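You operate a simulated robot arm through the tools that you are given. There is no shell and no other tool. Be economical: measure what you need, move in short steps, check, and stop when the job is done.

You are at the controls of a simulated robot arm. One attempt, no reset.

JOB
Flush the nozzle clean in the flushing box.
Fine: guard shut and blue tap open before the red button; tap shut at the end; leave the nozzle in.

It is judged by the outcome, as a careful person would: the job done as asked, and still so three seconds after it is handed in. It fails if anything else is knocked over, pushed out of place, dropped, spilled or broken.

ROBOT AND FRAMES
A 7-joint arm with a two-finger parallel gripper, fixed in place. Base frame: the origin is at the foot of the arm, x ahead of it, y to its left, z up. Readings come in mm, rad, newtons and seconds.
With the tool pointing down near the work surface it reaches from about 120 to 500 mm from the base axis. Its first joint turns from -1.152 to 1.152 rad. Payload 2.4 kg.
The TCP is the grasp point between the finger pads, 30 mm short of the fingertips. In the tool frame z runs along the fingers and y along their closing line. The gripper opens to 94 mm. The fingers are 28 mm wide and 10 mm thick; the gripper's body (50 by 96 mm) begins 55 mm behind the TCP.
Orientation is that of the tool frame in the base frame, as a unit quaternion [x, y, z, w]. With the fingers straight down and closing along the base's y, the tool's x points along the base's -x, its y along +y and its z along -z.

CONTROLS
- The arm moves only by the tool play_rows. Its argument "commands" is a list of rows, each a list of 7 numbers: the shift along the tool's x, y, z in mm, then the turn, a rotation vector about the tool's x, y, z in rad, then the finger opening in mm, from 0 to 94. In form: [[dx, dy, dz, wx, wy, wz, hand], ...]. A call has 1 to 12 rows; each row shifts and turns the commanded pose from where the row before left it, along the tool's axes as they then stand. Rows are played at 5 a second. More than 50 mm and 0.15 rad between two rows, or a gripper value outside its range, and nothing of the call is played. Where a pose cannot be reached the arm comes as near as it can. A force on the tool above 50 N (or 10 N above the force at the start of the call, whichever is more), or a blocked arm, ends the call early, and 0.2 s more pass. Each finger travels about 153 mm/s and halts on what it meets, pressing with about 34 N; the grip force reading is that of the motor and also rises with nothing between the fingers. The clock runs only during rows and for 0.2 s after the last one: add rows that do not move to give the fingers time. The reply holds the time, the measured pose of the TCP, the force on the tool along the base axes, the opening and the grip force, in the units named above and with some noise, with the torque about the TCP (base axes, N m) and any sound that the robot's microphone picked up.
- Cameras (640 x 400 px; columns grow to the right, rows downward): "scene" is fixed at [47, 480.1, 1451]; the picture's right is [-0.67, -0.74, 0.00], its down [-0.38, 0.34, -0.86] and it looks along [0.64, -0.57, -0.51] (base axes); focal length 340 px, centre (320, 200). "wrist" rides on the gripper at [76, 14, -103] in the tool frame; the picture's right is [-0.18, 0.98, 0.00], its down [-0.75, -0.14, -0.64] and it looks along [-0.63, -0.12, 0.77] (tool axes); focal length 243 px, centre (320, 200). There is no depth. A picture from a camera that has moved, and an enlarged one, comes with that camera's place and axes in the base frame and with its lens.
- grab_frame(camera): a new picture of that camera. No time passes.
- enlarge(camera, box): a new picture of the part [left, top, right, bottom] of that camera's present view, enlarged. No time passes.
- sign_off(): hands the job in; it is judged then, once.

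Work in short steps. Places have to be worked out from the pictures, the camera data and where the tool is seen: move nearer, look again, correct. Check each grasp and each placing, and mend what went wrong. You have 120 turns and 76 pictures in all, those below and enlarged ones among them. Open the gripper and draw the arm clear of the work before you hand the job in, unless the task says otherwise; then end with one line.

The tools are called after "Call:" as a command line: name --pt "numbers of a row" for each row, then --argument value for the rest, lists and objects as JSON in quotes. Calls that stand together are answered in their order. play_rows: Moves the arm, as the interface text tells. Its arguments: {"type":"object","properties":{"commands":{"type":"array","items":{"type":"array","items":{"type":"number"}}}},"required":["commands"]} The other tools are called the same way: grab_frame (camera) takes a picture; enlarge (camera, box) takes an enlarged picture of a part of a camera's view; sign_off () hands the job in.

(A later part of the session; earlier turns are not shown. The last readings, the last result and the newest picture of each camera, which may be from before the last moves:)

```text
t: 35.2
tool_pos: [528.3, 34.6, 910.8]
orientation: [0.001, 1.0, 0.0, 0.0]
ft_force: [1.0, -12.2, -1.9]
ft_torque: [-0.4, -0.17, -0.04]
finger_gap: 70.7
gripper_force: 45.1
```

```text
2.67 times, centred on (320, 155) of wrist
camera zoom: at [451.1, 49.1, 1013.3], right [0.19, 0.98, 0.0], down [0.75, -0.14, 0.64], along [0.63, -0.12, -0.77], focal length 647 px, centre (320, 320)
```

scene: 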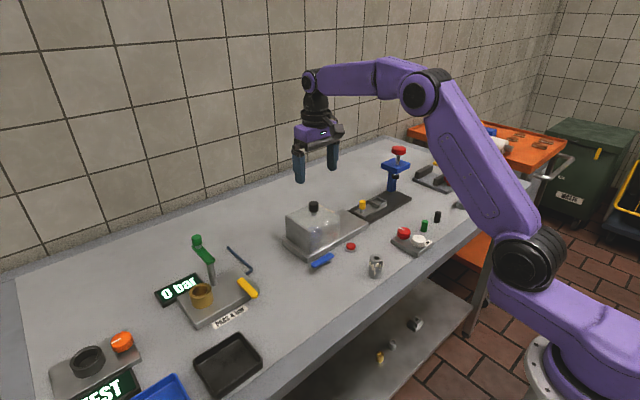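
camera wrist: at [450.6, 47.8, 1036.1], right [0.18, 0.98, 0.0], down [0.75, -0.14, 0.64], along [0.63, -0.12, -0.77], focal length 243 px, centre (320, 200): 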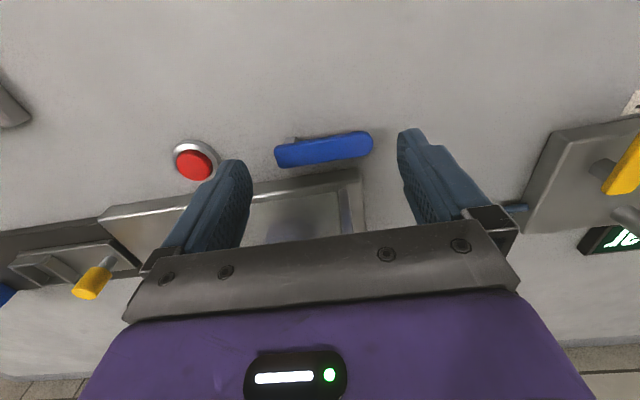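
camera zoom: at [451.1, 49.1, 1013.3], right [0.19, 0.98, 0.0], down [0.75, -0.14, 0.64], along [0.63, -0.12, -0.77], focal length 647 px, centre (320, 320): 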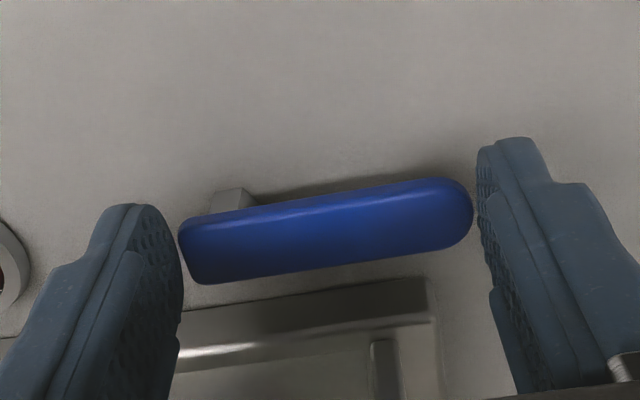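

Gripped (70.7 mm). Turn counter-clockwise (seen from above) about the pivot a little first.

Call:
play_rows --pt "2.4 -0.4 0 0 0 -0.1 60" --pt "2.4 -0.4 0 0 0 -0.1 60" --pt "2.4 -0.4 0 0 0 -0.1 60" --pt "0 0 0 0 0 0 60"

Call:
enlarge --camera "wrist" --box '[200, 80, 440, 230]'

Call:
enlarge --camera "scene" --box '[290, 200, 370, 280]'

```text
t: 36.2
tool_pos: [521.5, 31.0, 910.8]
orientation: [-0.148, 0.989, 0.001, 0.002]
ft_force: [-2.5, -24.0, 10.8]
ft_torque: [-1.02, 0.79, -0.36]
finger_gap: 70.6
gripper_force: 45.4
```

```text
2.67 times, centred on (320, 155) of wrist
camera zoom: at [443.4, 22.9, 1013.4], right [-0.11, 0.99, 0.0], down [0.76, 0.09, 0.64], along [0.64, 0.07, -0.77], focal length 647 px, centre (320, 320)
```

zoom: 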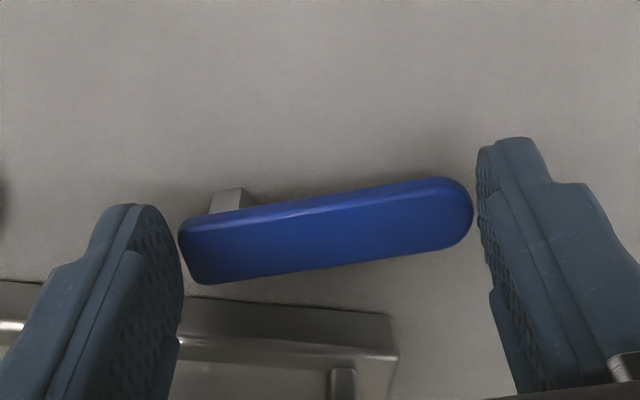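

```text
5.00 times, centred on (330, 240) of scene
camera zoom: at [46.8, 479.5, 1451.2], right [-0.67, -0.74, 0.0], down [-0.38, 0.34, -0.86], along [0.64, -0.57, -0.51], focal length 1699 px, centre (270, 0)
```

zoom: 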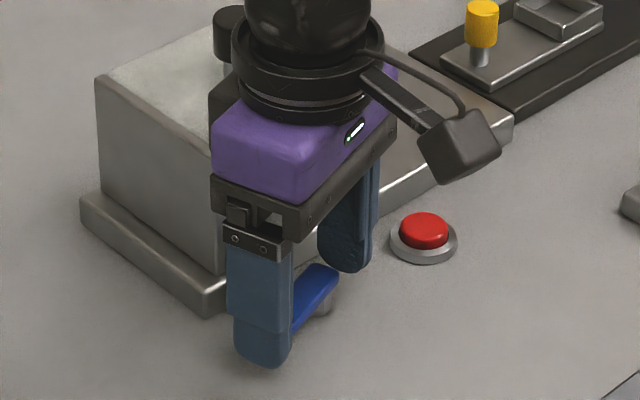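

The lever turns with it. A −24 N y-force suggests a 1–2 mm offset; I correct that and continue.

Call:
play_rows --pt "0 -1.5 0 0 0 0 60" --pt "2.5 -0.4 0 0 0 -0.1 60" --pt "2.5 -0.4 0 0 0 -0.1 60" --pt "2.5 -0.4 0 0 0 -0.1 60" --pt "0 0 0 0 0 0 60"

```text
t: 37.4
tool_pos: [516.1, 25.8, 909.7]
orientation: [-0.295, 0.955, 0.0, -0.001]
ft_force: [-6.4, -21.4, 10.7]
ft_torque: [-0.62, 1.08, -0.53]
finger_gap: 70.4
gripper_force: 45.6
```

Continue with small compliance corrections.

Call:
play_rows --pt "1 -1 0 0 0 0 60" --pt "2.5 -0.4 0 0 0 -0.1 60" --pt "2.5 -0.4 0 0 0 -0.1 60" --pt "2.5 -0.4 0 0 0 -0.1 60" --pt "2.5 -0.4 0 0 0 -0.1 60" --pt "0 0 0 0 0 0 60"

Call:
enlarge --camera "wrist" --box '[200, 80, 440, 230]'

```text
t: 38.8
tool_pos: [510.9, 18.1, 909.3]
orientation: [-0.479, 0.878, 0.0, 0.001]
ft_force: [7.5, -20.4, -11.8]
ft_torque: [-0.22, -0.04, -0.44]
finger_gap: 70.7
gripper_force: 44.9
```

```text
2.67 times, centred on (320, 155) of wrist
camera zoom: at [456.3, -38.6, 1013.0], right [-0.73, 0.69, 0.0], down [0.52, 0.56, 0.64], along [0.44, 0.47, -0.77], focal length 647 px, centre (320, 320)
```

zoom: 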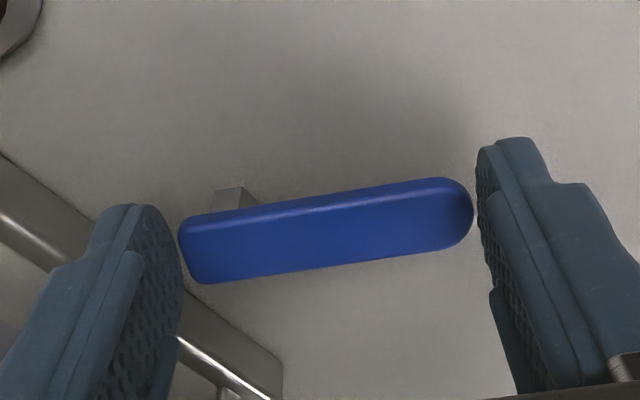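

At 1.0 rad. Continue to a quarter turn.

Call:
play_rows --pt "1 -1 0 0 0 0 60" --pt "2.5 -0.3 0 0 0 -0.1 60" --pt "2.5 -0.3 0 0 0 -0.1 60" --pt "2.5 -0.3 0 0 0 -0.1 60" --pt "2.5 -0.3 0 0 0 -0.1 60" --pt "2.5 -0.3 0 0 0 -0.1 60" --pt "1.8 -0.2 0 0 0 -0.07 60" --pt "0 0 0 0 0 0 60"

Call:
enlarge --camera "wrist" --box '[200, 80, 440, 230]'

Call:
enlarge --camera "scene" --box '[290, 200, 370, 280]'

```text
t: 40.6
tool_pos: [510.9, 3.4, 909.7]
orientation: [0.708, -0.707, 0.003, -0.004]
ft_force: [25.6, -15.8, -18.7]
ft_torque: [0.26, -0.68, -0.56]
finger_gap: 71.0
gripper_force: 44.7
```

```text
2.67 times, centred on (320, 155) of wrist
camera zoom: at [494.0, -72.7, 1013.3], right [-0.98, 0.18, -0.01], down [0.14, 0.75, 0.64], along [0.13, 0.63, -0.77], focal length 647 px, centre (320, 320)
```

zoom: 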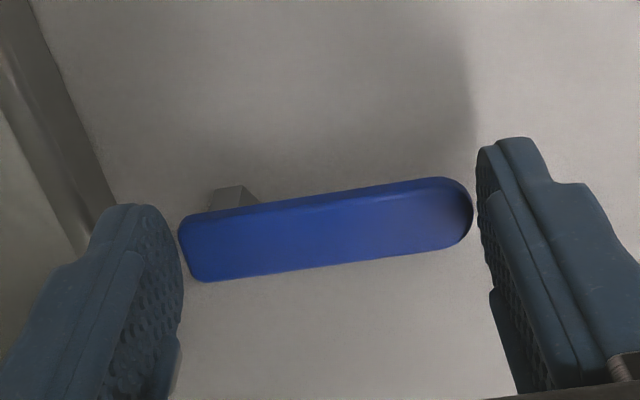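

```text
5.00 times, centred on (330, 240) of scene
camera zoom: at [48.0, 479.6, 1451.1], right [-0.67, -0.74, 0.0], down [-0.38, 0.34, -0.86], along [0.64, -0.57, -0.51], focal length 1699 px, centre (270, 0)
```

zoom: 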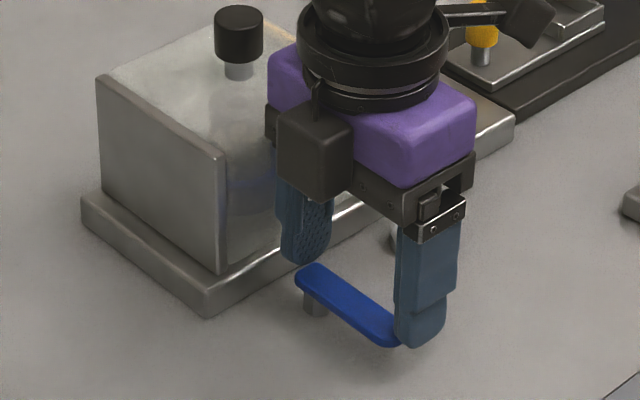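

The lever is at a quarter turn. A small extra turn to check for the end stop.

Call:
play_rows --pt "1 0 0 0 0 -0.04 60" --pt "1 0 0 0 0 -0.04 60" --pt "0 0 0 0 0 0 60"

```text
t: 41.4
tool_pos: [511.4, 2.6, 911.0]
orientation: [0.734, -0.679, 0.005, -0.005]
ft_force: [25.9, -5.9, -3.5]
ft_torque: [0.28, -0.62, -1.72]
finger_gap: 71.0
gripper_force: 45.2
```

Torque jumped to −1.7 N·m: stop reached, tap fully open. Back off slightly, release narrowly and lift.

Call:
play_rows --pt "-1.5 0 0 0 0 0.07 60" --pt "0 0 0 0 0 0 73" --pt "0 0 0 0 0 0 77" --pt "0 0 -20 0 0 0 77" --pt "0 0 -40 0 0 0 77" --pt "0 0 -30 0 0 0 50" --pt "0 0 0 0 0 0 0" --pt "0 0 0 0 0 0 0"

Call:
enlarge --camera "scene" --box '[280, 200, 400, 280]'

```text
t: 43.2
tool_pos: [507.1, 6.8, 999.6]
orientation: [0.71, -0.704, 0.0, -0.001]
ft_force: [0.3, 0.4, 0.3]
ft_torque: [0.01, 0.01, -0.01]
finger_gap: 0.3
gripper_force: 32.8
```

```text
5.00 times, centred on (340, 240) of scene
camera zoom: at [47.0, 480.1, 1451.0], right [-0.67, -0.74, 0.0], down [-0.38, 0.34, -0.86], along [0.64, -0.57, -0.51], focal length 1699 px, centre (220, 0)
```

zoom: 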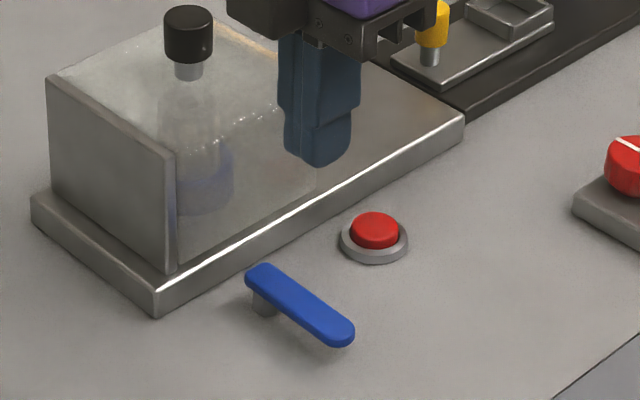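

Tap is open, parallel to x. Rotate the wrist back to the default orientation at this height.

Call:
play_rows --pt "0 0 0 0 0 0.143 0" --pt "0 0 0 0 0 0.143 0" --pt "0 0 0 0 0 0.143 0" --pt "0 0 0 0 0 0.143 0" --pt "0 0 0 0 0 0.143 0" --pt "0 0 0 0 0 0.143 0" --pt "0 0 0 0 0 0.143 0" --pt "0 0 0 0 0 0.143 0" --pt "0 0 0 0 0 0.143 0" --pt "0 0 0 0 0 0.143 0" --pt "0 0 0 0 0 0.145 0" --pt "0 0 0 0 0 0 0"

```text
t: 45.8
tool_pos: [507.6, 2.6, 1000.6]
orientation: [-0.001, 1.0, -0.001, 0.0]
ft_force: [-0.1, -0.5, -0.2]
ft_torque: [0.03, -0.04, -0.01]
finger_gap: 0.0
gripper_force: 33.2
```

Move above the button (≈(529,-63)), fingers closed, tips ~45 mm above.

Call:
play_rows --pt "-11 -33 20 0 0 0 0" --pt "-10 -33 30 0 0 0 0" --pt "0 0 0 0 0 0 0"

Call:
grab_frame --camera "wrist"

Call:
enlarge --camera "scene" --box '[300, 200, 400, 280]'

```text
t: 46.6
tool_pos: [527.6, -62.5, 949.7]
orientation: [-0.003, 1.0, 0.0, 0.0]
ft_force: [1.0, 0.4, -1.0]
ft_torque: [0.05, 0.0, -0.02]
finger_gap: 0.0
gripper_force: 32.8
```

```text
27 pictures are left
camera wrist: at [450.7, -49.3, 1053.0], right [0.18, 0.98, 0.0], down [0.75, -0.14, 0.64], along [0.63, -0.11, -0.77], focal length 243 px, centre (320, 200)
```

wrist: 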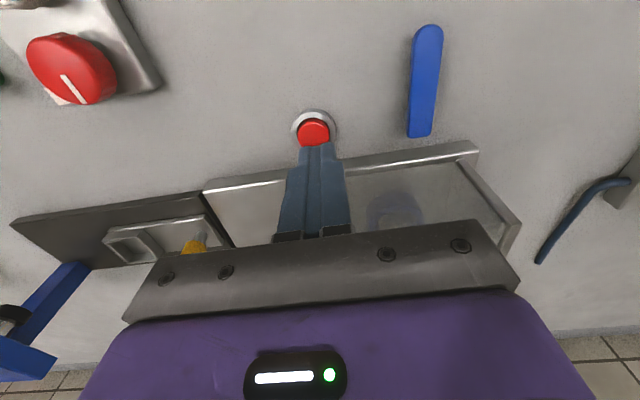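

```text
5.00 times, centred on (350, 240) of scene
camera zoom: at [47.0, 480.1, 1451.0], right [-0.67, -0.74, 0.0], down [-0.38, 0.34, -0.86], along [0.64, -0.57, -0.51], focal length 1699 px, centre (170, 0)
```

zoom: 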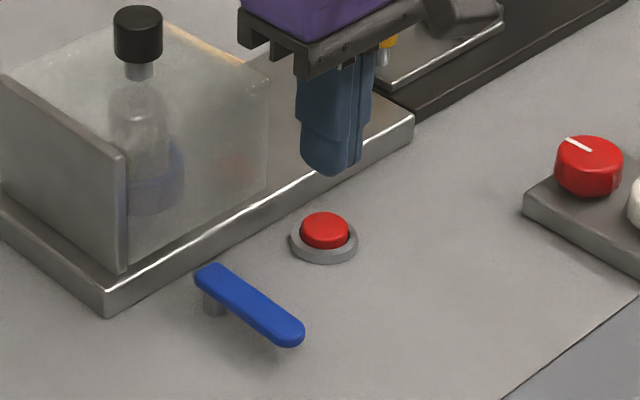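

Button ≈(526.5,-65). Lower to just above, then press gently.

Call:
play_rows --pt "1 -3 20 0 0 0 0" --pt "0 0 12 0 0 0 0" --pt "0 0 0 0 0 0 0"

Call:
enlarge --camera "scene" --box '[310, 210, 390, 270]'

Call:
enlarge --camera "wrist" --box '[240, 80, 400, 190]'

```text
t: 47.4
tool_pos: [528.5, -68.6, 916.2]
orientation: [-0.003, 1.0, 0.0, 0.0]
ft_force: [0.4, 0.6, -0.7]
ft_torque: [-0.01, 0.03, 0.02]
finger_gap: 0.1
gripper_force: 33.3
```

```text
6.67 times, centred on (350, 240) of scene
camera zoom: at [47.0, 480.1, 1451.0], right [-0.67, -0.74, 0.0], down [-0.38, 0.34, -0.86], along [0.64, -0.57, -0.51], focal length 2266 px, centre (120, -67)
```

zoom: 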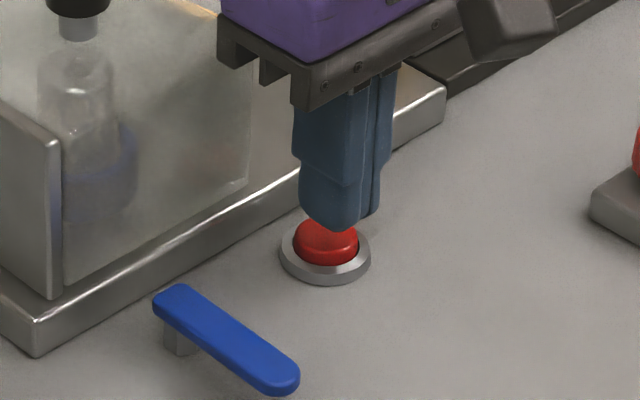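

```text
3.64 times, centred on (320, 135) of wrist
camera zoom: at [449.6, -52.7, 1021.3], right [0.18, 0.98, 0.0], down [0.75, -0.14, 0.64], along [0.63, -0.11, -0.77], focal length 882 px, centre (320, 436)
```

zoom: 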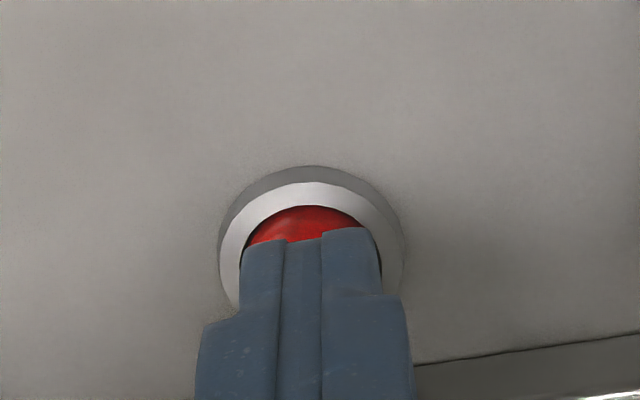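

Nearly over it; shift 2 mm back and press down in 1.5 mm steps.

Call:
play_rows --pt "2.5 1 3 0 0 0 0" --pt "0 0 2 0 0 0 0" --pt "0 0 2 0 0 0 0" --pt "0 0 1.5 0 0 0 0" --pt "0 0 0 0 0 0 0"

```text
t: 48.6
tool_pos: [524.7, -65.6, 909.9]
orientation: [-0.003, 1.0, -0.001, 0.001]
ft_force: [0.2, 0.1, 0.0]
ft_torque: [0.0, 0.05, -0.01]
finger_gap: 0.0
gripper_force: 33.1
```

No contact yet; continue.

Call:
play_rows --pt "0 0 1.5 0 0 0 0" --pt "0 0 1.5 0 0 0 0" --pt "0 0 1.5 0 0 0 0" --pt "0 0 0 0 0 0 0"

```text
t: 49.6
tool_pos: [524.5, -64.8, 904.2]
orientation: [-0.002, 1.0, 0.0, 0.0]
ft_force: [-0.2, -0.9, -0.2]
ft_torque: [0.0, -0.05, 0.0]
finger_gap: 0.3
gripper_force: 33.1
```

Call:
enlarge --camera "scene" --box '[310, 210, 390, 270]'

```text
6.67 times, centred on (350, 240) of scene
camera zoom: at [47.0, 480.1, 1451.0], right [-0.67, -0.74, 0.0], down [-0.38, 0.34, -0.86], along [0.64, -0.57, -0.51], focal length 2266 px, centre (120, -67)
```

zoom: 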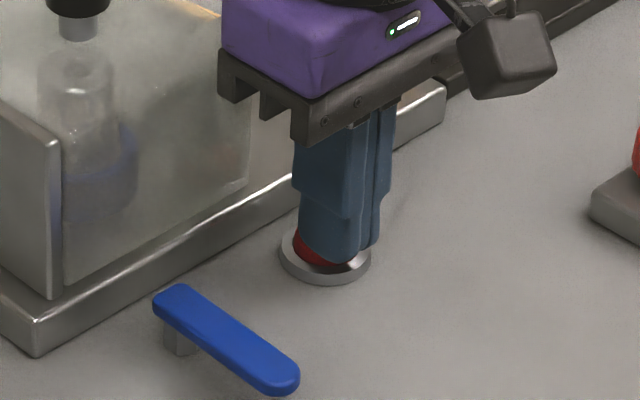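

The tips are right at the button. Shift +2 mm in y and press further.

Call:
play_rows --pt "-1.5 1.5 1 0 0 0 0" --pt "0 0 1.5 0 0 0 0" --pt "0 0 1.5 0 0 0 0" --pt "0 0 0 0 0 0 0"

Call:
enlarge --camera "scene" --box '[280, 200, 380, 270]'

```text
t: 50.6
tool_pos: [526.4, -61.8, 900.8]
orientation: [-0.002, 1.0, 0.0, -0.001]
ft_force: [-1.3, -0.3, 2.2]
ft_torque: [0.0, 0.02, -0.02]
finger_gap: 0.0
gripper_force: 32.6
```

```text
5.71 times, centred on (330, 235) of scene
camera zoom: at [47.0, 480.1, 1451.0], right [-0.67, -0.74, 0.0], down [-0.38, 0.34, -0.86], along [0.64, -0.57, -0.51], focal length 1942 px, centre (263, 0)
```

zoom: 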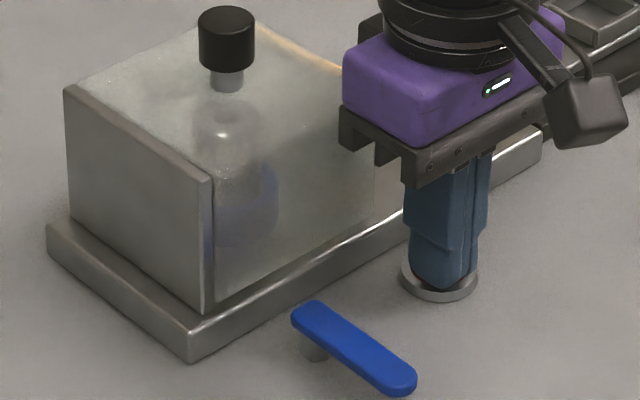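

Light contact (2 N). Press on.

Call:
play_rows --pt "0 0 1 0 0 0 0" --pt "0 0 1 0 0 0 0" --pt "0 0 1 0 0 0 0" --pt "0 0 0 0 0 0 0" --pt "0 0 0 0 0 0 0"

Call:
enlarge --camera "scene" --box '[280, 200, 380, 270]'

```text
t: 51.8
tool_pos: [527.5, -62.2, 898.3]
orientation: [-0.002, 1.0, 0.0, 0.0]
ft_force: [2.1, -1.3, 3.1]
ft_torque: [-0.05, -0.09, 0.0]
finger_gap: 0.0
gripper_force: 33.3
heard: click
```

```text
5.71 times, centred on (330, 235) of scene
camera zoom: at [47.0, 480.1, 1451.0], right [-0.67, -0.74, 0.0], down [-0.38, 0.34, -0.86], along [0.64, -0.57, -0.51], focal length 1942 px, centre (263, 0)
```

zoom: 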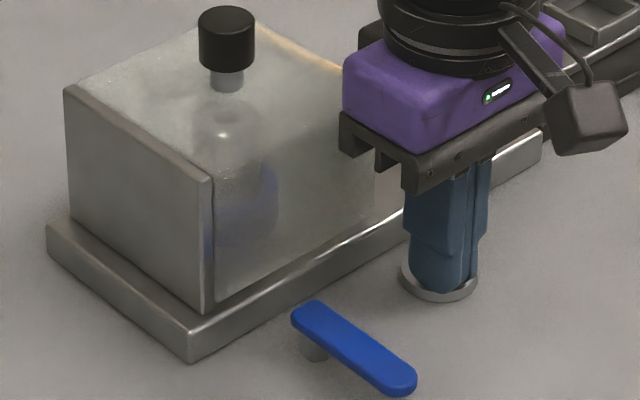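

Click heard. Hold for a couple of seconds and observe before lifting.

Call:
play_rows --pt "0 0 0 0 0 0 0" --pt "0 0 0 0 0 0 0" --pt "0 0 0 0 0 0 0" --pt "0 0 0 0 0 0 0" --pt "0 0 0 0 0 0 0" --pt "0 0 0 0 0 0 0" --pt "0 0 0 0 0 0 0" --pt "0 0 0 0 0 0 0"

Call:
enlarge --camera "scene" --box '[280, 190, 350, 260]'

```text
t: 53.6
tool_pos: [525.9, -62.5, 897.2]
orientation: [-0.002, 1.0, 0.0, 0.0]
ft_force: [0.1, 0.1, 2.6]
ft_torque: [0.03, 0.03, 0.0]
finger_gap: 0.0
gripper_force: 32.7
```

```text
5.71 times, centred on (315, 225) of scene
camera zoom: at [47.0, 480.1, 1451.0], right [-0.67, -0.74, 0.0], down [-0.38, 0.34, -0.86], along [0.64, -0.57, -0.51], focal length 1942 px, centre (349, 57)
```

zoom: 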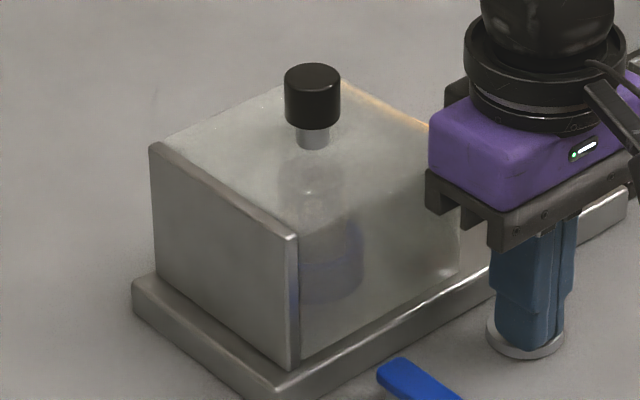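

Lift off the button and inspect the nozzle through the guard.

Call:
play_rows --pt "0 0 -20 0 0 0 0" --pt "0 0 -40 0 0 0 0" --pt "0 0 -40 0 0 0 0" --pt "0 0 0 0 0 0 0"

Call:
enlarge --camera "scene" --box '[285, 195, 365, 265]'

Call:
enlarge --camera "wrist" --box '[200, 60, 440, 210]'

```text
t: 54.6
tool_pos: [525.4, -61.4, 999.1]
orientation: [-0.003, 1.0, 0.0, 0.0]
ft_force: [0.3, -0.1, -0.2]
ft_torque: [0.02, 0.0, -0.03]
finger_gap: 0.3
gripper_force: 32.5
```

```text
5.71 times, centred on (325, 230) of scene
camera zoom: at [47.0, 480.1, 1451.0], right [-0.67, -0.74, 0.0], down [-0.38, 0.34, -0.86], along [0.64, -0.57, -0.51], focal length 1942 px, centre (291, 29)
```

zoom: 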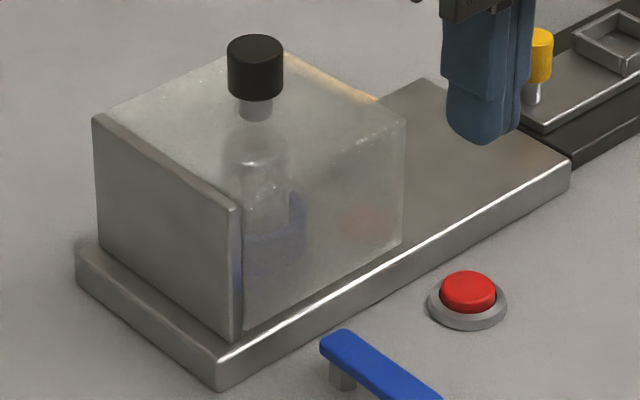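

```text
2.67 times, centred on (320, 135) of wrist
camera zoom: at [447.8, -47.6, 1102.0], right [0.18, 0.98, 0.0], down [0.75, -0.14, 0.64], along [0.63, -0.11, -0.77], focal length 647 px, centre (320, 373)
```

zoom: 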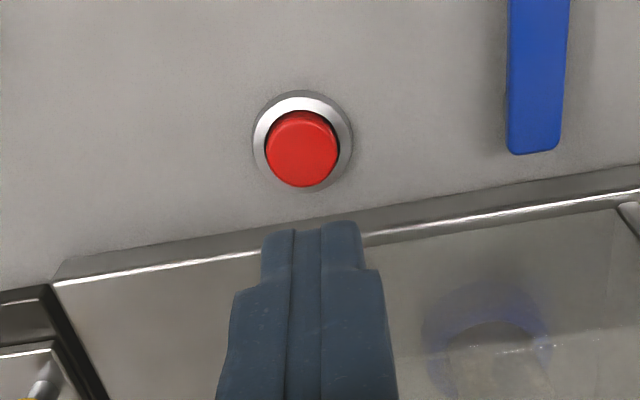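

Not clear yet whether it is cleaned. I move to look through the guard with the wrist camera while time runs.

Call:
play_rows --pt "-37 26 -20 0 0 0 40" --pt "-37 26 -20 0 0 0 94" --pt "0 0 0 0 0 0 94" --pt "0 0 0 0 0 0 94" --pt "0 0 0 0 0 0 94"

Call:
enlarge --camera "wrist" --box '[250, 60, 390, 160]'

Call:
enlarge --camera "scene" --box '[295, 205, 335, 245]'

```text
t: 55.8
tool_pos: [599.0, -10.0, 1036.4]
orientation: [-0.003, 1.0, 0.0, 0.0]
ft_force: [0.3, 0.3, 0.5]
ft_torque: [-0.03, -0.01, -0.01]
finger_gap: 94.1
gripper_force: 0.1
```

```text
4.00 times, centred on (320, 110) of wrist
camera zoom: at [522.7, 3.1, 1139.8], right [0.18, 0.98, 0.0], down [0.75, -0.14, 0.64], along [0.63, -0.11, -0.77], focal length 970 px, centre (320, 560)
```

zoom: 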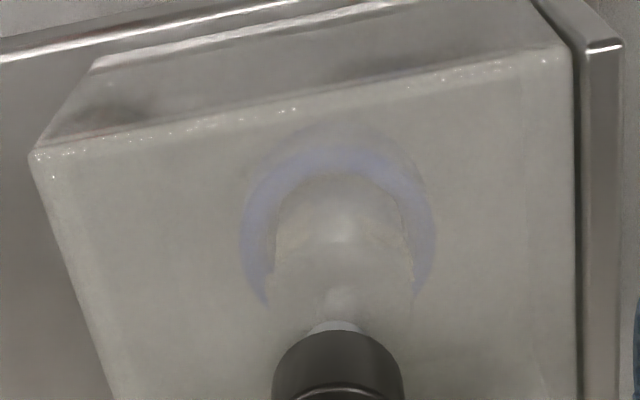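

```text
10.00 times, centred on (315, 225) of scene
camera zoom: at [47.0, 480.1, 1451.0], right [-0.67, -0.74, 0.0], down [-0.38, 0.34, -0.86], along [0.64, -0.57, -0.51], focal length 3398 px, centre (370, -50)
```

zoom: 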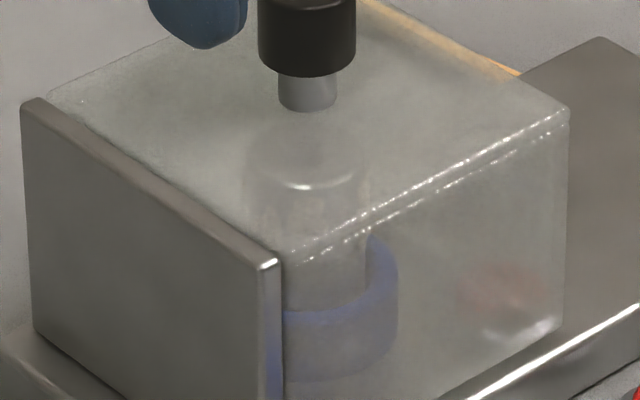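

There may be faint residue; let several more seconds pass with the water on and compare.

Call:
play_rows --pt "0 0 0 0 0 0 94" --pt "0 0 0 0 0 0 94" --pt "0 0 0 0 0 0 94" --pt "0 0 0 0 0 0 94" --pt "0 0 0 0 0 0 94" --pt "0 0 0 0 0 0 94" --pt "0 0 0 0 0 0 94" --pt "0 0 0 0 0 0 94" --pt "0 0 0 0 0 0 94" --pt "0 0 0 0 0 0 94" --pt "0 0 0 0 0 0 94" --pt "0 0 0 0 0 0 94"

Call:
enlarge --camera "wrist" --box '[250, 60, 390, 160]'

Call:
enlarge --camera "scene" --box '[295, 205, 335, 245]'

```text
t: 58.4
tool_pos: [599.6, -10.5, 1036.7]
orientation: [-0.002, 1.0, 0.0, 0.0]
ft_force: [-1.0, -1.2, -0.8]
ft_torque: [-0.01, 0.03, 0.01]
finger_gap: 94.0
gripper_force: 0.1
```

```text
4.00 times, centred on (320, 110) of wrist
camera zoom: at [522.7, 3.1, 1139.8], right [0.18, 0.98, 0.0], down [0.75, -0.14, 0.64], along [0.63, -0.11, -0.77], focal length 970 px, centre (320, 560)
```

zoom: 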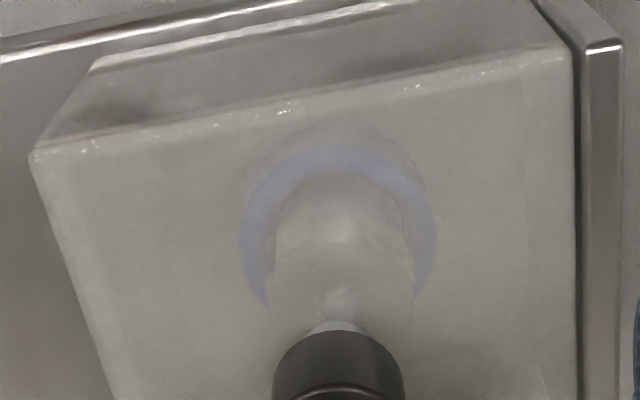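

```text
10.00 times, centred on (315, 225) of scene
camera zoom: at [47.0, 480.1, 1451.0], right [-0.67, -0.74, 0.0], down [-0.38, 0.34, -0.86], along [0.64, -0.57, -0.51], focal length 3398 px, centre (370, -50)
```

zoom: 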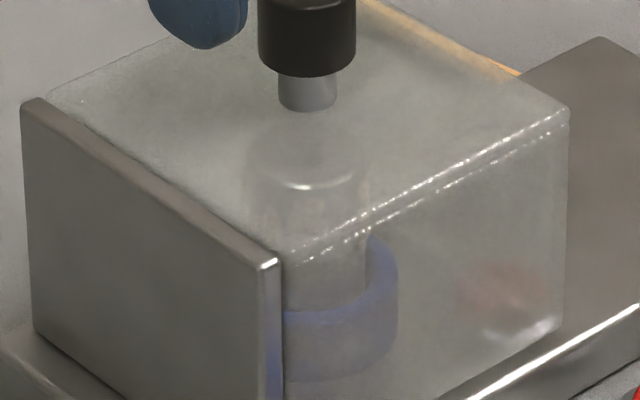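

No change. I zoom further on the nozzle to judge whether residue remains.

Call:
enlarge --camera "wrist" --box '[298, 92, 362, 142]'

Call:
enlarge --camera "scene" --box '[308, 214, 326, 240]'

```text
8.00 times, centred on (330, 117) of wrist
camera zoom: at [522.7, 3.1, 1139.8], right [0.18, 0.98, 0.0], down [0.75, -0.14, 0.64], along [0.63, -0.11, -0.77], focal length 1941 px, centre (240, 864)
```

zoom: 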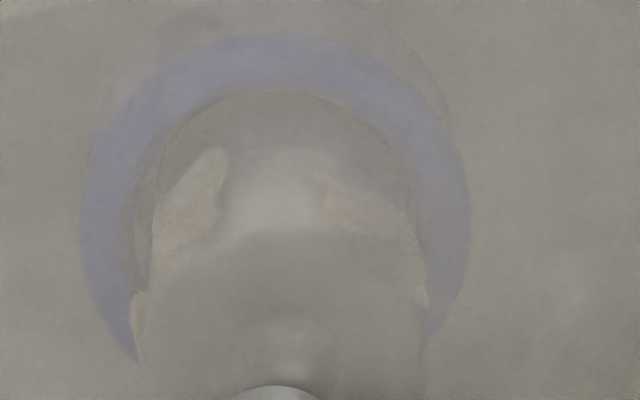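

```text
15.38 times, centred on (317, 227) of scene
camera zoom: at [47.0, 480.1, 1451.0], right [-0.67, -0.74, 0.0], down [-0.38, 0.34, -0.86], along [0.64, -0.57, -0.51], focal length 5228 px, centre (366, -215)
```

zoom: 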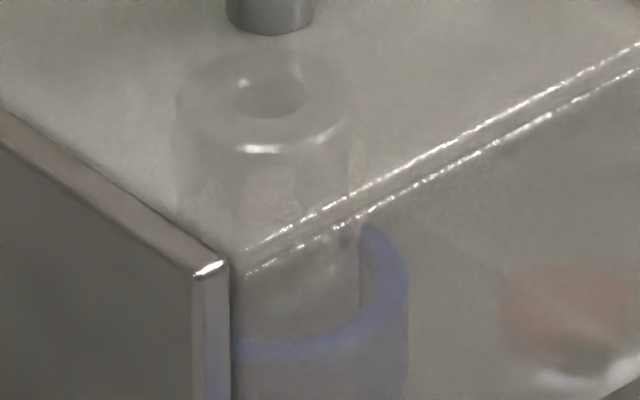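

Residue is still there, so that press did not flush. Check whether the guard is really tight against the wall.

Call:
enlarge --camera "wrist" --box '[365, 55, 425, 175]'

```text
3.33 times, centred on (395, 115) of wrist
camera zoom: at [522.7, 3.1, 1139.8], right [0.18, 0.98, 0.0], down [0.75, -0.14, 0.64], along [0.63, -0.11, -0.77], focal length 809 px, centre (70, 483)
```

zoom: 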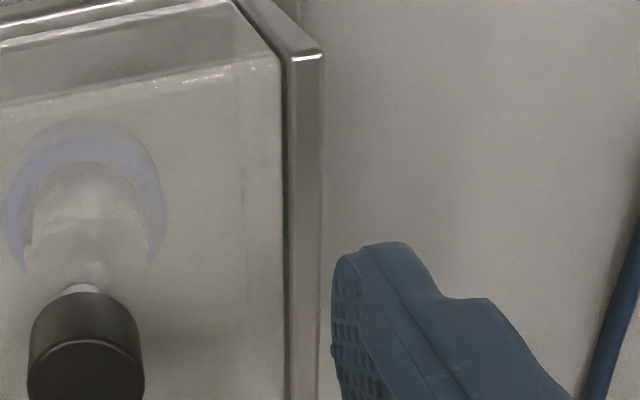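

A ~1.5 mm gap may exist. I regrip the knob and push the guard fully home, releasing under load this time.

Call:
play_rows --pt "-19.5 -1 0 0 0 0 70" --pt "0 0 17 0 0 0 60" --pt "0 0 17 0 0 0 60" --pt "0 0 0 0 0 0 35" --pt "0 0 0 0 0 0 20" --pt "0 0 0 0 0 0 15" --pt "0 0 0 0 0 0 12"

Call:
play_rows --pt "0 1 0 0 0 0 12" --pt "0 1 0 0 0 0 12" --pt "0 0 0 0 0 0 12"

```text
t: 60.0
tool_pos: [619.2, -11.8, 1002.9]
orientation: [-0.003, 1.0, 0.001, 0.0]
ft_force: [0.6, -1.5, 0.4]
ft_torque: [0.39, -0.09, 0.02]
finger_gap: 25.1
gripper_force: 44.8
```

```text
t: 60.8
tool_pos: [619.2, -11.7, 1003.0]
orientation: [-0.002, 1.0, -0.001, 0.0]
ft_force: [4.5, -7.4, -12.3]
ft_torque: [0.23, -0.71, -0.02]
finger_gap: 25.2
gripper_force: 45.7
```

Call:
play_rows --pt "0 1 0 0 0 0 12" --pt "0 1 0 0 0 0 12" --pt "0 1 0 0 0 0 12" --pt "0 0 0 0 0 0 12"

Call:
enlarge --camera "wrist" --box '[340, 10, 440, 150]'

```text
t: 61.8
tool_pos: [619.2, -9.5, 1002.6]
orientation: [-0.001, 1.0, -0.002, -0.001]
ft_force: [8.7, -20.5, -22.3]
ft_torque: [0.0, -0.39, 0.04]
finger_gap: 25.3
gripper_force: 44.9
```

```text
2.86 times, centred on (390, 80) of wrist
camera zoom: at [542.2, 3.9, 1106.8], right [0.18, 0.98, 0.0], down [0.76, -0.14, 0.64], along [0.63, -0.12, -0.77], focal length 693 px, centre (120, 543)
```

zoom: 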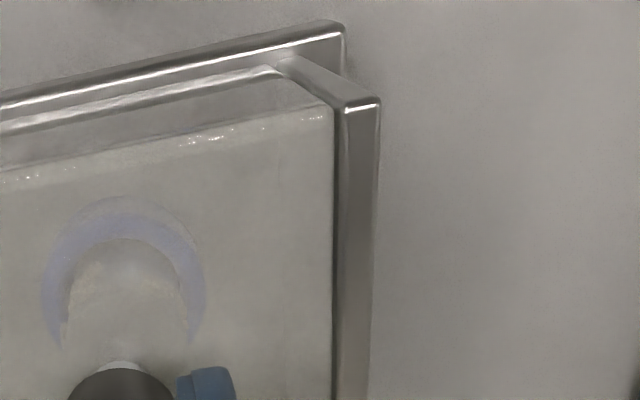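

Guard is firmly at its stop. Release in place, rise, and go back above the button.

Call:
play_rows --pt "0 0 0 0 0 0 35" --pt "0 0 0 0 0 0 55" --pt "0 0 -30 0 0 0 55" --pt "0 0 -10 0 0 0 30" --pt "40 -15 0 0 0 0 0" --pt "40 -25 0 0 0 0 0" --pt "12 -15 30 0 0 0 0" --pt "0 0 40 0 0 0 0" --pt "0 0 0 0 0 0 0"

```text
t: 63.8
tool_pos: [529.1, -63.2, 974.3]
orientation: [-0.003, 1.0, 0.0, 0.0]
ft_force: [-0.2, 0.7, 0.8]
ft_torque: [-0.01, -0.01, 0.01]
finger_gap: 0.1
gripper_force: 33.2
```

Press: down to the button (TCP ≈899) and hold.

Call:
play_rows --pt "2 1 30 0 0 0 0" --pt "0 0 30 0 0 0 0" --pt "0 0 9 0 0 0 0" --pt "0 0 4 0 0 0 0" --pt "0 0 2 0 0 0 0" --pt "0 0 1.5 0 0 0 0" --pt "0 0 0 0 0 0 0" --pt "0 0 0 0 0 0 0" --pt "0 0 0 0 0 0 0"

Call:
enlarge --camera "scene" --box '[285, 200, 365, 270]'

```text
t: 65.8
tool_pos: [525.9, -62.8, 897.1]
orientation: [-0.003, 1.0, -0.001, 0.001]
ft_force: [-0.8, -1.1, 2.5]
ft_torque: [-0.09, 0.03, -0.04]
finger_gap: 0.1
gripper_force: 32.4
heard: click
```

```text
5.71 times, centred on (325, 235) of scene
camera zoom: at [46.9, 480.0, 1451.0], right [-0.67, -0.74, 0.0], down [-0.38, 0.34, -0.86], along [0.64, -0.57, -0.51], focal length 1942 px, centre (291, 0)
```

zoom: 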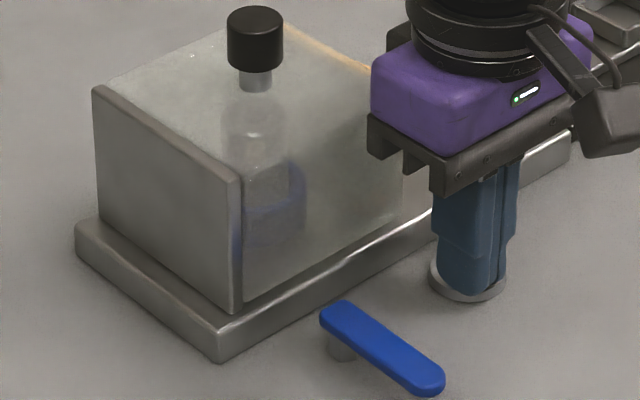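

Click again; hold longer and listen.

Call:
play_rows --pt "0 0 0.5 0 0 0 0" --pt "0 0 0 0 0 0 0" --pt "0 0 0 0 0 0 0" --pt "0 0 0 0 0 0 0" --pt "0 0 0 0 0 0 0" --pt "0 0 0 0 0 0 0" --pt "0 0 0 0 0 0 0" --pt "0 0 0 0 0 0 0" --pt "0 0 0 0 0 0 0" --pt "0 0 0 0 0 0 0" --pt "0 0 0 0 0 0 0" --pt "0 0 0 0 0 0 0"

Call:
play_rows --pt "0 0 0 0 0 0 0" --pt "0 0 0 0 0 0 0" --pt "0 0 0 0 0 0 0" --pt "0 0 0 0 0 0 0" --pt "0 0 0 0 0 0 0" --pt "0 0 0 0 0 0 0" --pt "0 0 0 0 0 0 0" --pt "0 0 0 0 0 0 0" --pt "0 0 0 0 0 0 0" --pt "0 0 0 0 0 0 0"

Call:
enlarge --camera "scene" --box '[308, 214, 326, 240]'

```text
t: 68.4
tool_pos: [524.8, -61.2, 897.3]
orientation: [-0.003, 1.0, 0.0, 0.0]
ft_force: [0.3, 1.8, 4.7]
ft_torque: [-0.02, -0.1, -0.02]
finger_gap: 0.0
gripper_force: 33.4
```

```text
t: 70.6
tool_pos: [524.7, -61.7, 896.6]
orientation: [-0.003, 1.0, 0.001, 0.001]
ft_force: [0.0, 0.1, 5.2]
ft_torque: [-0.05, -0.07, -0.01]
finger_gap: 0.1
gripper_force: 33.0
```

```text
15.38 times, centred on (317, 227) of scene
camera zoom: at [46.9, 480.1, 1451.0], right [-0.67, -0.74, 0.0], down [-0.38, 0.34, -0.86], along [0.64, -0.57, -0.51], focal length 5228 px, centre (366, -215)
```

zoom: 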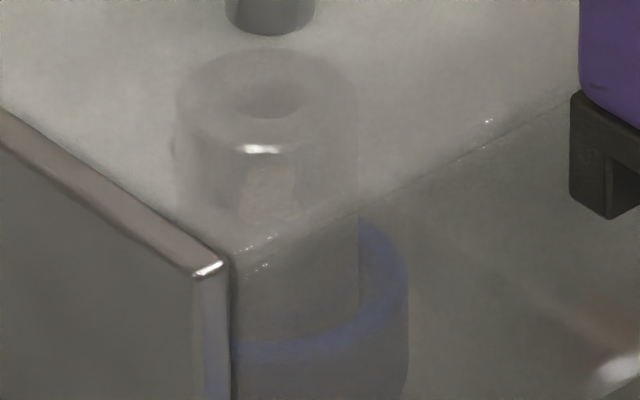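

Patch still seems visible. Lift and look with the wrist camera again, plus the tap and guard.

Call:
play_rows --pt "0 0 -20 0 0 0 0" --pt "0 0 -45 0 0 0 0" --pt "0 0 -45 0 0 0 0" --pt "-37 26 -15 0 0 0 40" --pt "-37 26 -15 0 0 0 94" --pt "0 0 0 0 0 0 94" --pt "0 0 0 0 0 0 94"

Call:
enlarge --camera "wrist" --box '[298, 92, 362, 142]'

Call:
enlarge --camera "scene" --box '[290, 210, 370, 280]'

```text
t: 72.2
tool_pos: [601.1, -9.9, 1037.1]
orientation: [-0.003, 1.0, 0.001, 0.001]
ft_force: [-1.0, 0.2, -0.2]
ft_torque: [0.0, 0.01, 0.0]
finger_gap: 93.9
gripper_force: 0.0
```

```text
8.00 times, centred on (330, 117) of wrist
camera zoom: at [523.7, 3.9, 1142.0], right [0.18, 0.98, 0.0], down [0.75, -0.14, 0.64], along [0.63, -0.11, -0.77], focal length 1941 px, centre (240, 864)
```

zoom: 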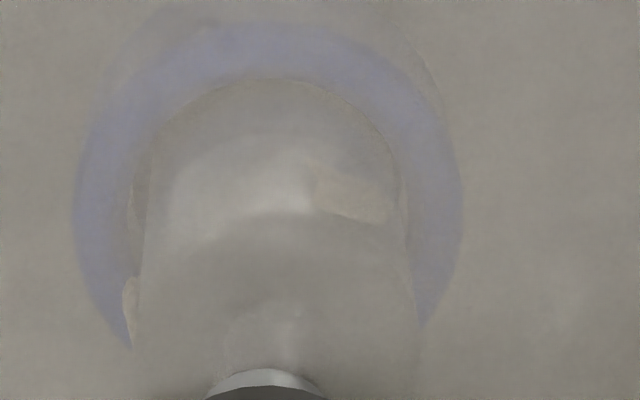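

```text
5.71 times, centred on (330, 245) of scene
camera zoom: at [47.0, 480.1, 1451.0], right [-0.67, -0.74, 0.0], down [-0.38, 0.34, -0.86], along [0.64, -0.57, -0.51], focal length 1942 px, centre (263, -57)
```

zoom: 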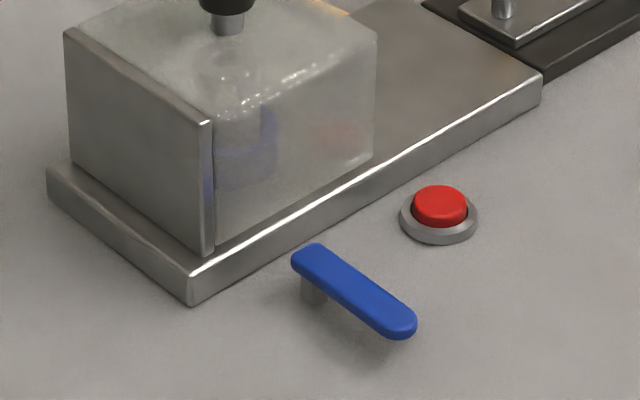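

The big left patch is gone now (and the middle one after the first press): flushing works progressively while pressed. I return and press with longer holds, repeatedly.

Call:
play_rows --pt "37 -26 15 0 0 0 40" --pt "37 -26 15 0 0 0 0" --pt "0 0 45 0 0 0 0" --pt "0 0 45 0 0 0 0" --pt "0 0 14 0 0 0 0" --pt "0 0 6 0 0 0 0" --pt "0 0 0 0 0 0 0" --pt "0 0 0 0 0 0 0" --pt "0 0 0 0 0 0 0" --pt "0 0 0 0 0 0 0" --pt "0 0 0 0 0 0 0" --pt "0 0 0 0 0 0 0"

Call:
play_rows --pt "0 0 0 0 0 0 0" --pt "0 0 0 0 0 0 0" --pt "0 0 0 0 0 0 0" --pt "0 0 0 0 0 0 0" --pt "0 0 0 0 0 0 0" --pt "0 0 0 0 0 0 0" --pt "0 0 0 0 0 0 0" --pt "0 0 0 0 0 0 0" --pt "0 0 0 0 0 0 0" --pt "0 0 0 0 0 0 0" --pt "0 0 0 0 0 0 0" --pt "0 0 0 0 0 0 0"

Call:
play_rows --pt "0 0 0 0 0 0 0" --pt "0 0 0 0 0 0 0" --pt "0 0 0 0 0 0 0" --pt "0 0 0 0 0 0 0" --pt "0 0 0 0 0 0 0" --pt "0 0 0 0 0 0 0" --pt "0 0 0 0 0 0 0" --pt "0 0 0 0 0 0 0" --pt "0 0 0 0 0 0 0" --pt "0 0 0 0 0 0 0" --pt "0 0 0 0 0 0 0" --pt "0 0 0 0 0 0 0"

```text
t: 74.8
tool_pos: [525.8, -60.4, 897.1]
orientation: [-0.002, 1.0, 0.0, 0.0]
ft_force: [0.3, 0.6, 2.9]
ft_torque: [-0.02, -0.04, 0.0]
finger_gap: 0.0
gripper_force: 32.8
heard: click
```

```text
t: 77.4
tool_pos: [526.9, -59.1, 897.0]
orientation: [-0.003, 1.0, 0.0, 0.0]
ft_force: [-0.1, 0.3, 4.3]
ft_torque: [-0.02, -0.06, 0.01]
finger_gap: 0.0
gripper_force: 32.9
```

```text
t: 80.0
tool_pos: [525.0, -59.6, 898.1]
orientation: [-0.003, 1.0, 0.0, 0.0]
ft_force: [-0.6, 0.2, 4.7]
ft_torque: [-0.02, -0.03, 0.0]
finger_gap: 0.2
gripper_force: 32.6
```

Release and press again twice in case each press counts.

Call:
play_rows --pt "0 0 -12 0 0 0 0" --pt "0 0 0 0 0 0 0" --pt "0 -2 8 0 0 0 0" --pt "0 0 4 0 0 0 0" --pt "0 0 0 0 0 0 0" --pt "0 0 0 0 0 0 0" --pt "0 0 0 0 0 0 0" --pt "0 0 0 0 0 0 0" --pt "0 0 0 0 0 0 0" --pt "0 0 0 0 0 0 0" --pt "0 0 0 0 0 0 0" --pt "0 0 0 0 0 0 0"

Call:
play_rows --pt "0 0 0 0 0 0 0" --pt "0 0 0 0 0 0 0" --pt "0 0 0 0 0 0 0" --pt "0 0 0 0 0 0 0" --pt "0 0 0 0 0 0 0" --pt "0 0 0 0 0 0 0" --pt "0 0 0 0 0 0 0" --pt "0 0 0 0 0 0 0" --pt "0 0 0 0 0 0 0" --pt "0 0 0 0 0 0 0" --pt "0 0 0 0 0 0 0" --pt "0 0 0 0 0 0 0"

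Call:
play_rows --pt "0 0 -12 0 0 0 0" --pt "0 0 0 0 0 0 0" --pt "0 0 8 0 0 0 0" --pt "0 0 4 0 0 0 0" --pt "0 0 0 0 0 0 0" --pt "0 0 0 0 0 0 0" --pt "0 0 0 0 0 0 0" --pt "0 0 0 0 0 0 0" --pt "0 0 0 0 0 0 0" --pt "0 0 0 0 0 0 0" --pt "0 0 0 0 0 0 0" --pt "0 0 0 0 0 0 0"

Call:
play_rows --pt "0 0 0 0 0 0 0" --pt "0 0 0 0 0 0 0" --pt "0 0 0 0 0 0 0" --pt "0 0 0 0 0 0 0" --pt "0 0 0 0 0 0 0" --pt "0 0 0 0 0 0 0" --pt "0 0 0 0 0 0 0" --pt "0 0 0 0 0 0 0" --pt "0 0 0 0 0 0 0" --pt "0 0 0 0 0 0 0" --pt "0 0 0 0 0 0 0" --pt "0 0 0 0 0 0 0"

Call:
play_rows --pt "0 0 -20 0 0 0 0" --pt "0 0 -45 0 0 0 0" --pt "0 0 -45 0 0 0 0" --pt "-37 26 -15 0 0 0 40" --pt "-37 26 -15 0 0 0 94" --pt "0 0 0 0 0 0 94" --pt "0 0 0 0 0 0 94"

Call:
enlarge --camera "wrist" --box '[298, 92, 362, 142]'

```text
t: 82.6
tool_pos: [526.0, -61.3, 896.4]
orientation: [-0.002, 1.0, 0.001, 0.002]
ft_force: [0.8, 2.5, 7.7]
ft_torque: [0.03, -0.11, 0.03]
finger_gap: 0.0
gripper_force: 33.2
heard: click
```

```text
t: 85.2
tool_pos: [527.2, -62.8, 896.9]
orientation: [-0.002, 1.0, 0.0, 0.0]
ft_force: [1.3, -1.0, 7.9]
ft_torque: [-0.06, -0.11, -0.03]
finger_gap: 0.1
gripper_force: 32.5
```

```text
t: 87.8
tool_pos: [526.1, -63.4, 898.1]
orientation: [-0.003, 1.0, 0.001, 0.0]
ft_force: [-0.4, 0.7, 4.6]
ft_torque: [-0.02, -0.05, 0.0]
finger_gap: 0.1
gripper_force: 32.6
heard: click
```

```text
t: 90.4
tool_pos: [526.4, -63.5, 896.9]
orientation: [-0.003, 1.0, 0.0, 0.0]
ft_force: [0.7, -1.0, 6.0]
ft_torque: [-0.02, -0.09, 0.03]
finger_gap: 0.0
gripper_force: 33.3
```

```text
t: 92.0
tool_pos: [598.7, -11.0, 1038.4]
orientation: [-0.003, 1.0, -0.001, 0.001]
ft_force: [0.0, -0.3, 0.5]
ft_torque: [-0.01, 0.04, -0.02]
finger_gap: 93.9
gripper_force: 0.1
```

```text
8.00 times, centred on (330, 117) of wrist
camera zoom: at [521.5, 3.5, 1141.6], right [0.18, 0.98, 0.0], down [0.75, -0.14, 0.64], along [0.63, -0.11, -0.77], focal length 1941 px, centre (240, 864)
```

zoom: 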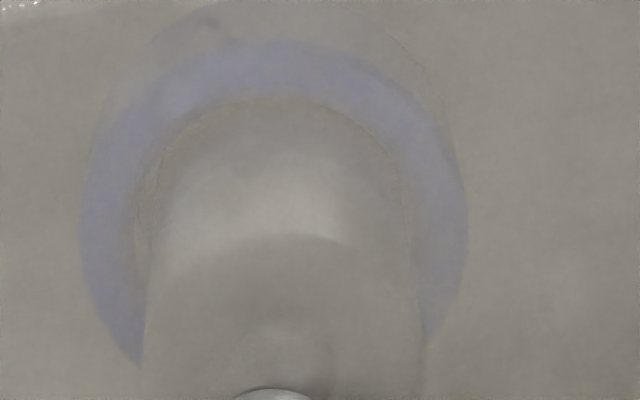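

This side is clean now. Check from the scene side too.

Call:
enlarge --camera "scene" --box '[303, 212, 331, 242]'

```text
13.33 times, centred on (317, 227) of scene
camera zoom: at [47.0, 480.1, 1451.0], right [-0.67, -0.74, 0.0], down [-0.38, 0.34, -0.86], along [0.64, -0.57, -0.51], focal length 4531 px, centre (360, -160)
```

zoom: 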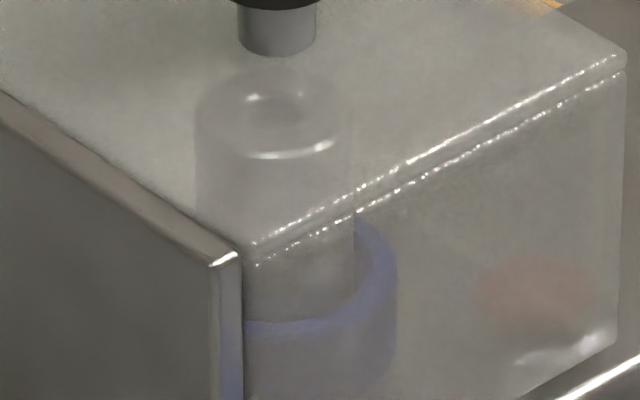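

Clean from both sides. One more hold for the unseen back, then the tap.

Call:
play_rows --pt "37 -26 15 0 0 0 40" --pt "37 -26 15 0 0 0 0" --pt "0 0 45 0 0 0 0" --pt "0 0 45 0 0 0 0" --pt "0 0 14 0 0 0 0" --pt "0 0 6 0 0 0 0" --pt "0 0 0 0 0 0 0" --pt "0 0 0 0 0 0 0" --pt "0 0 0 0 0 0 0" --pt "0 0 0 0 0 0 0" --pt "0 0 0 0 0 0 0" --pt "0 0 0 0 0 0 0"

Call:
play_rows --pt "0 0 0 0 0 0 0" --pt "0 0 0 0 0 0 0" --pt "0 0 0 0 0 0 0" --pt "0 0 0 0 0 0 0" --pt "0 0 0 0 0 0 0" --pt "0 0 0 0 0 0 0" --pt "0 0 0 0 0 0 0" --pt "0 0 0 0 0 0 0" --pt "0 0 0 0 0 0 0" --pt "0 0 0 0 0 0 0" --pt "0 0 0 0 0 0 0" --pt "0 0 0 0 0 0 0"

Call:
play_rows --pt "0 0 0 0 0 0 0" --pt "0 0 0 0 0 0 0" --pt "0 0 0 0 0 0 0" --pt "0 0 0 0 0 0 0" --pt "0 0 0 0 0 0 0" --pt "0 0 0 0 0 0 0" --pt "0 0 0 0 0 0 0" --pt "0 0 0 0 0 0 0" --pt "0 0 -20 0 0 0 0" --pt "0 0 -45 0 0 0 0" --pt "0 0 -38 0 0 0 0" --pt "0 0 0 0 0 0 0"

```text
t: 94.6
tool_pos: [525.8, -61.8, 897.8]
orientation: [-0.002, 1.0, 0.0, 0.0]
ft_force: [-0.5, 0.8, 2.2]
ft_torque: [0.01, 0.0, 0.02]
finger_gap: 0.1
gripper_force: 33.2
heard: click
```

```text
t: 97.2
tool_pos: [525.4, -61.6, 898.1]
orientation: [-0.002, 1.0, 0.0, 0.001]
ft_force: [-0.3, -0.6, 3.9]
ft_torque: [-0.04, -0.05, 0.0]
finger_gap: 0.0
gripper_force: 32.7
```

```text
t: 99.8
tool_pos: [525.8, -63.9, 1000.5]
orientation: [-0.003, 1.0, 0.0, 0.0]
ft_force: [0.4, 0.4, 1.0]
ft_torque: [-0.02, 0.0, 0.01]
finger_gap: 0.0
gripper_force: 33.4
```

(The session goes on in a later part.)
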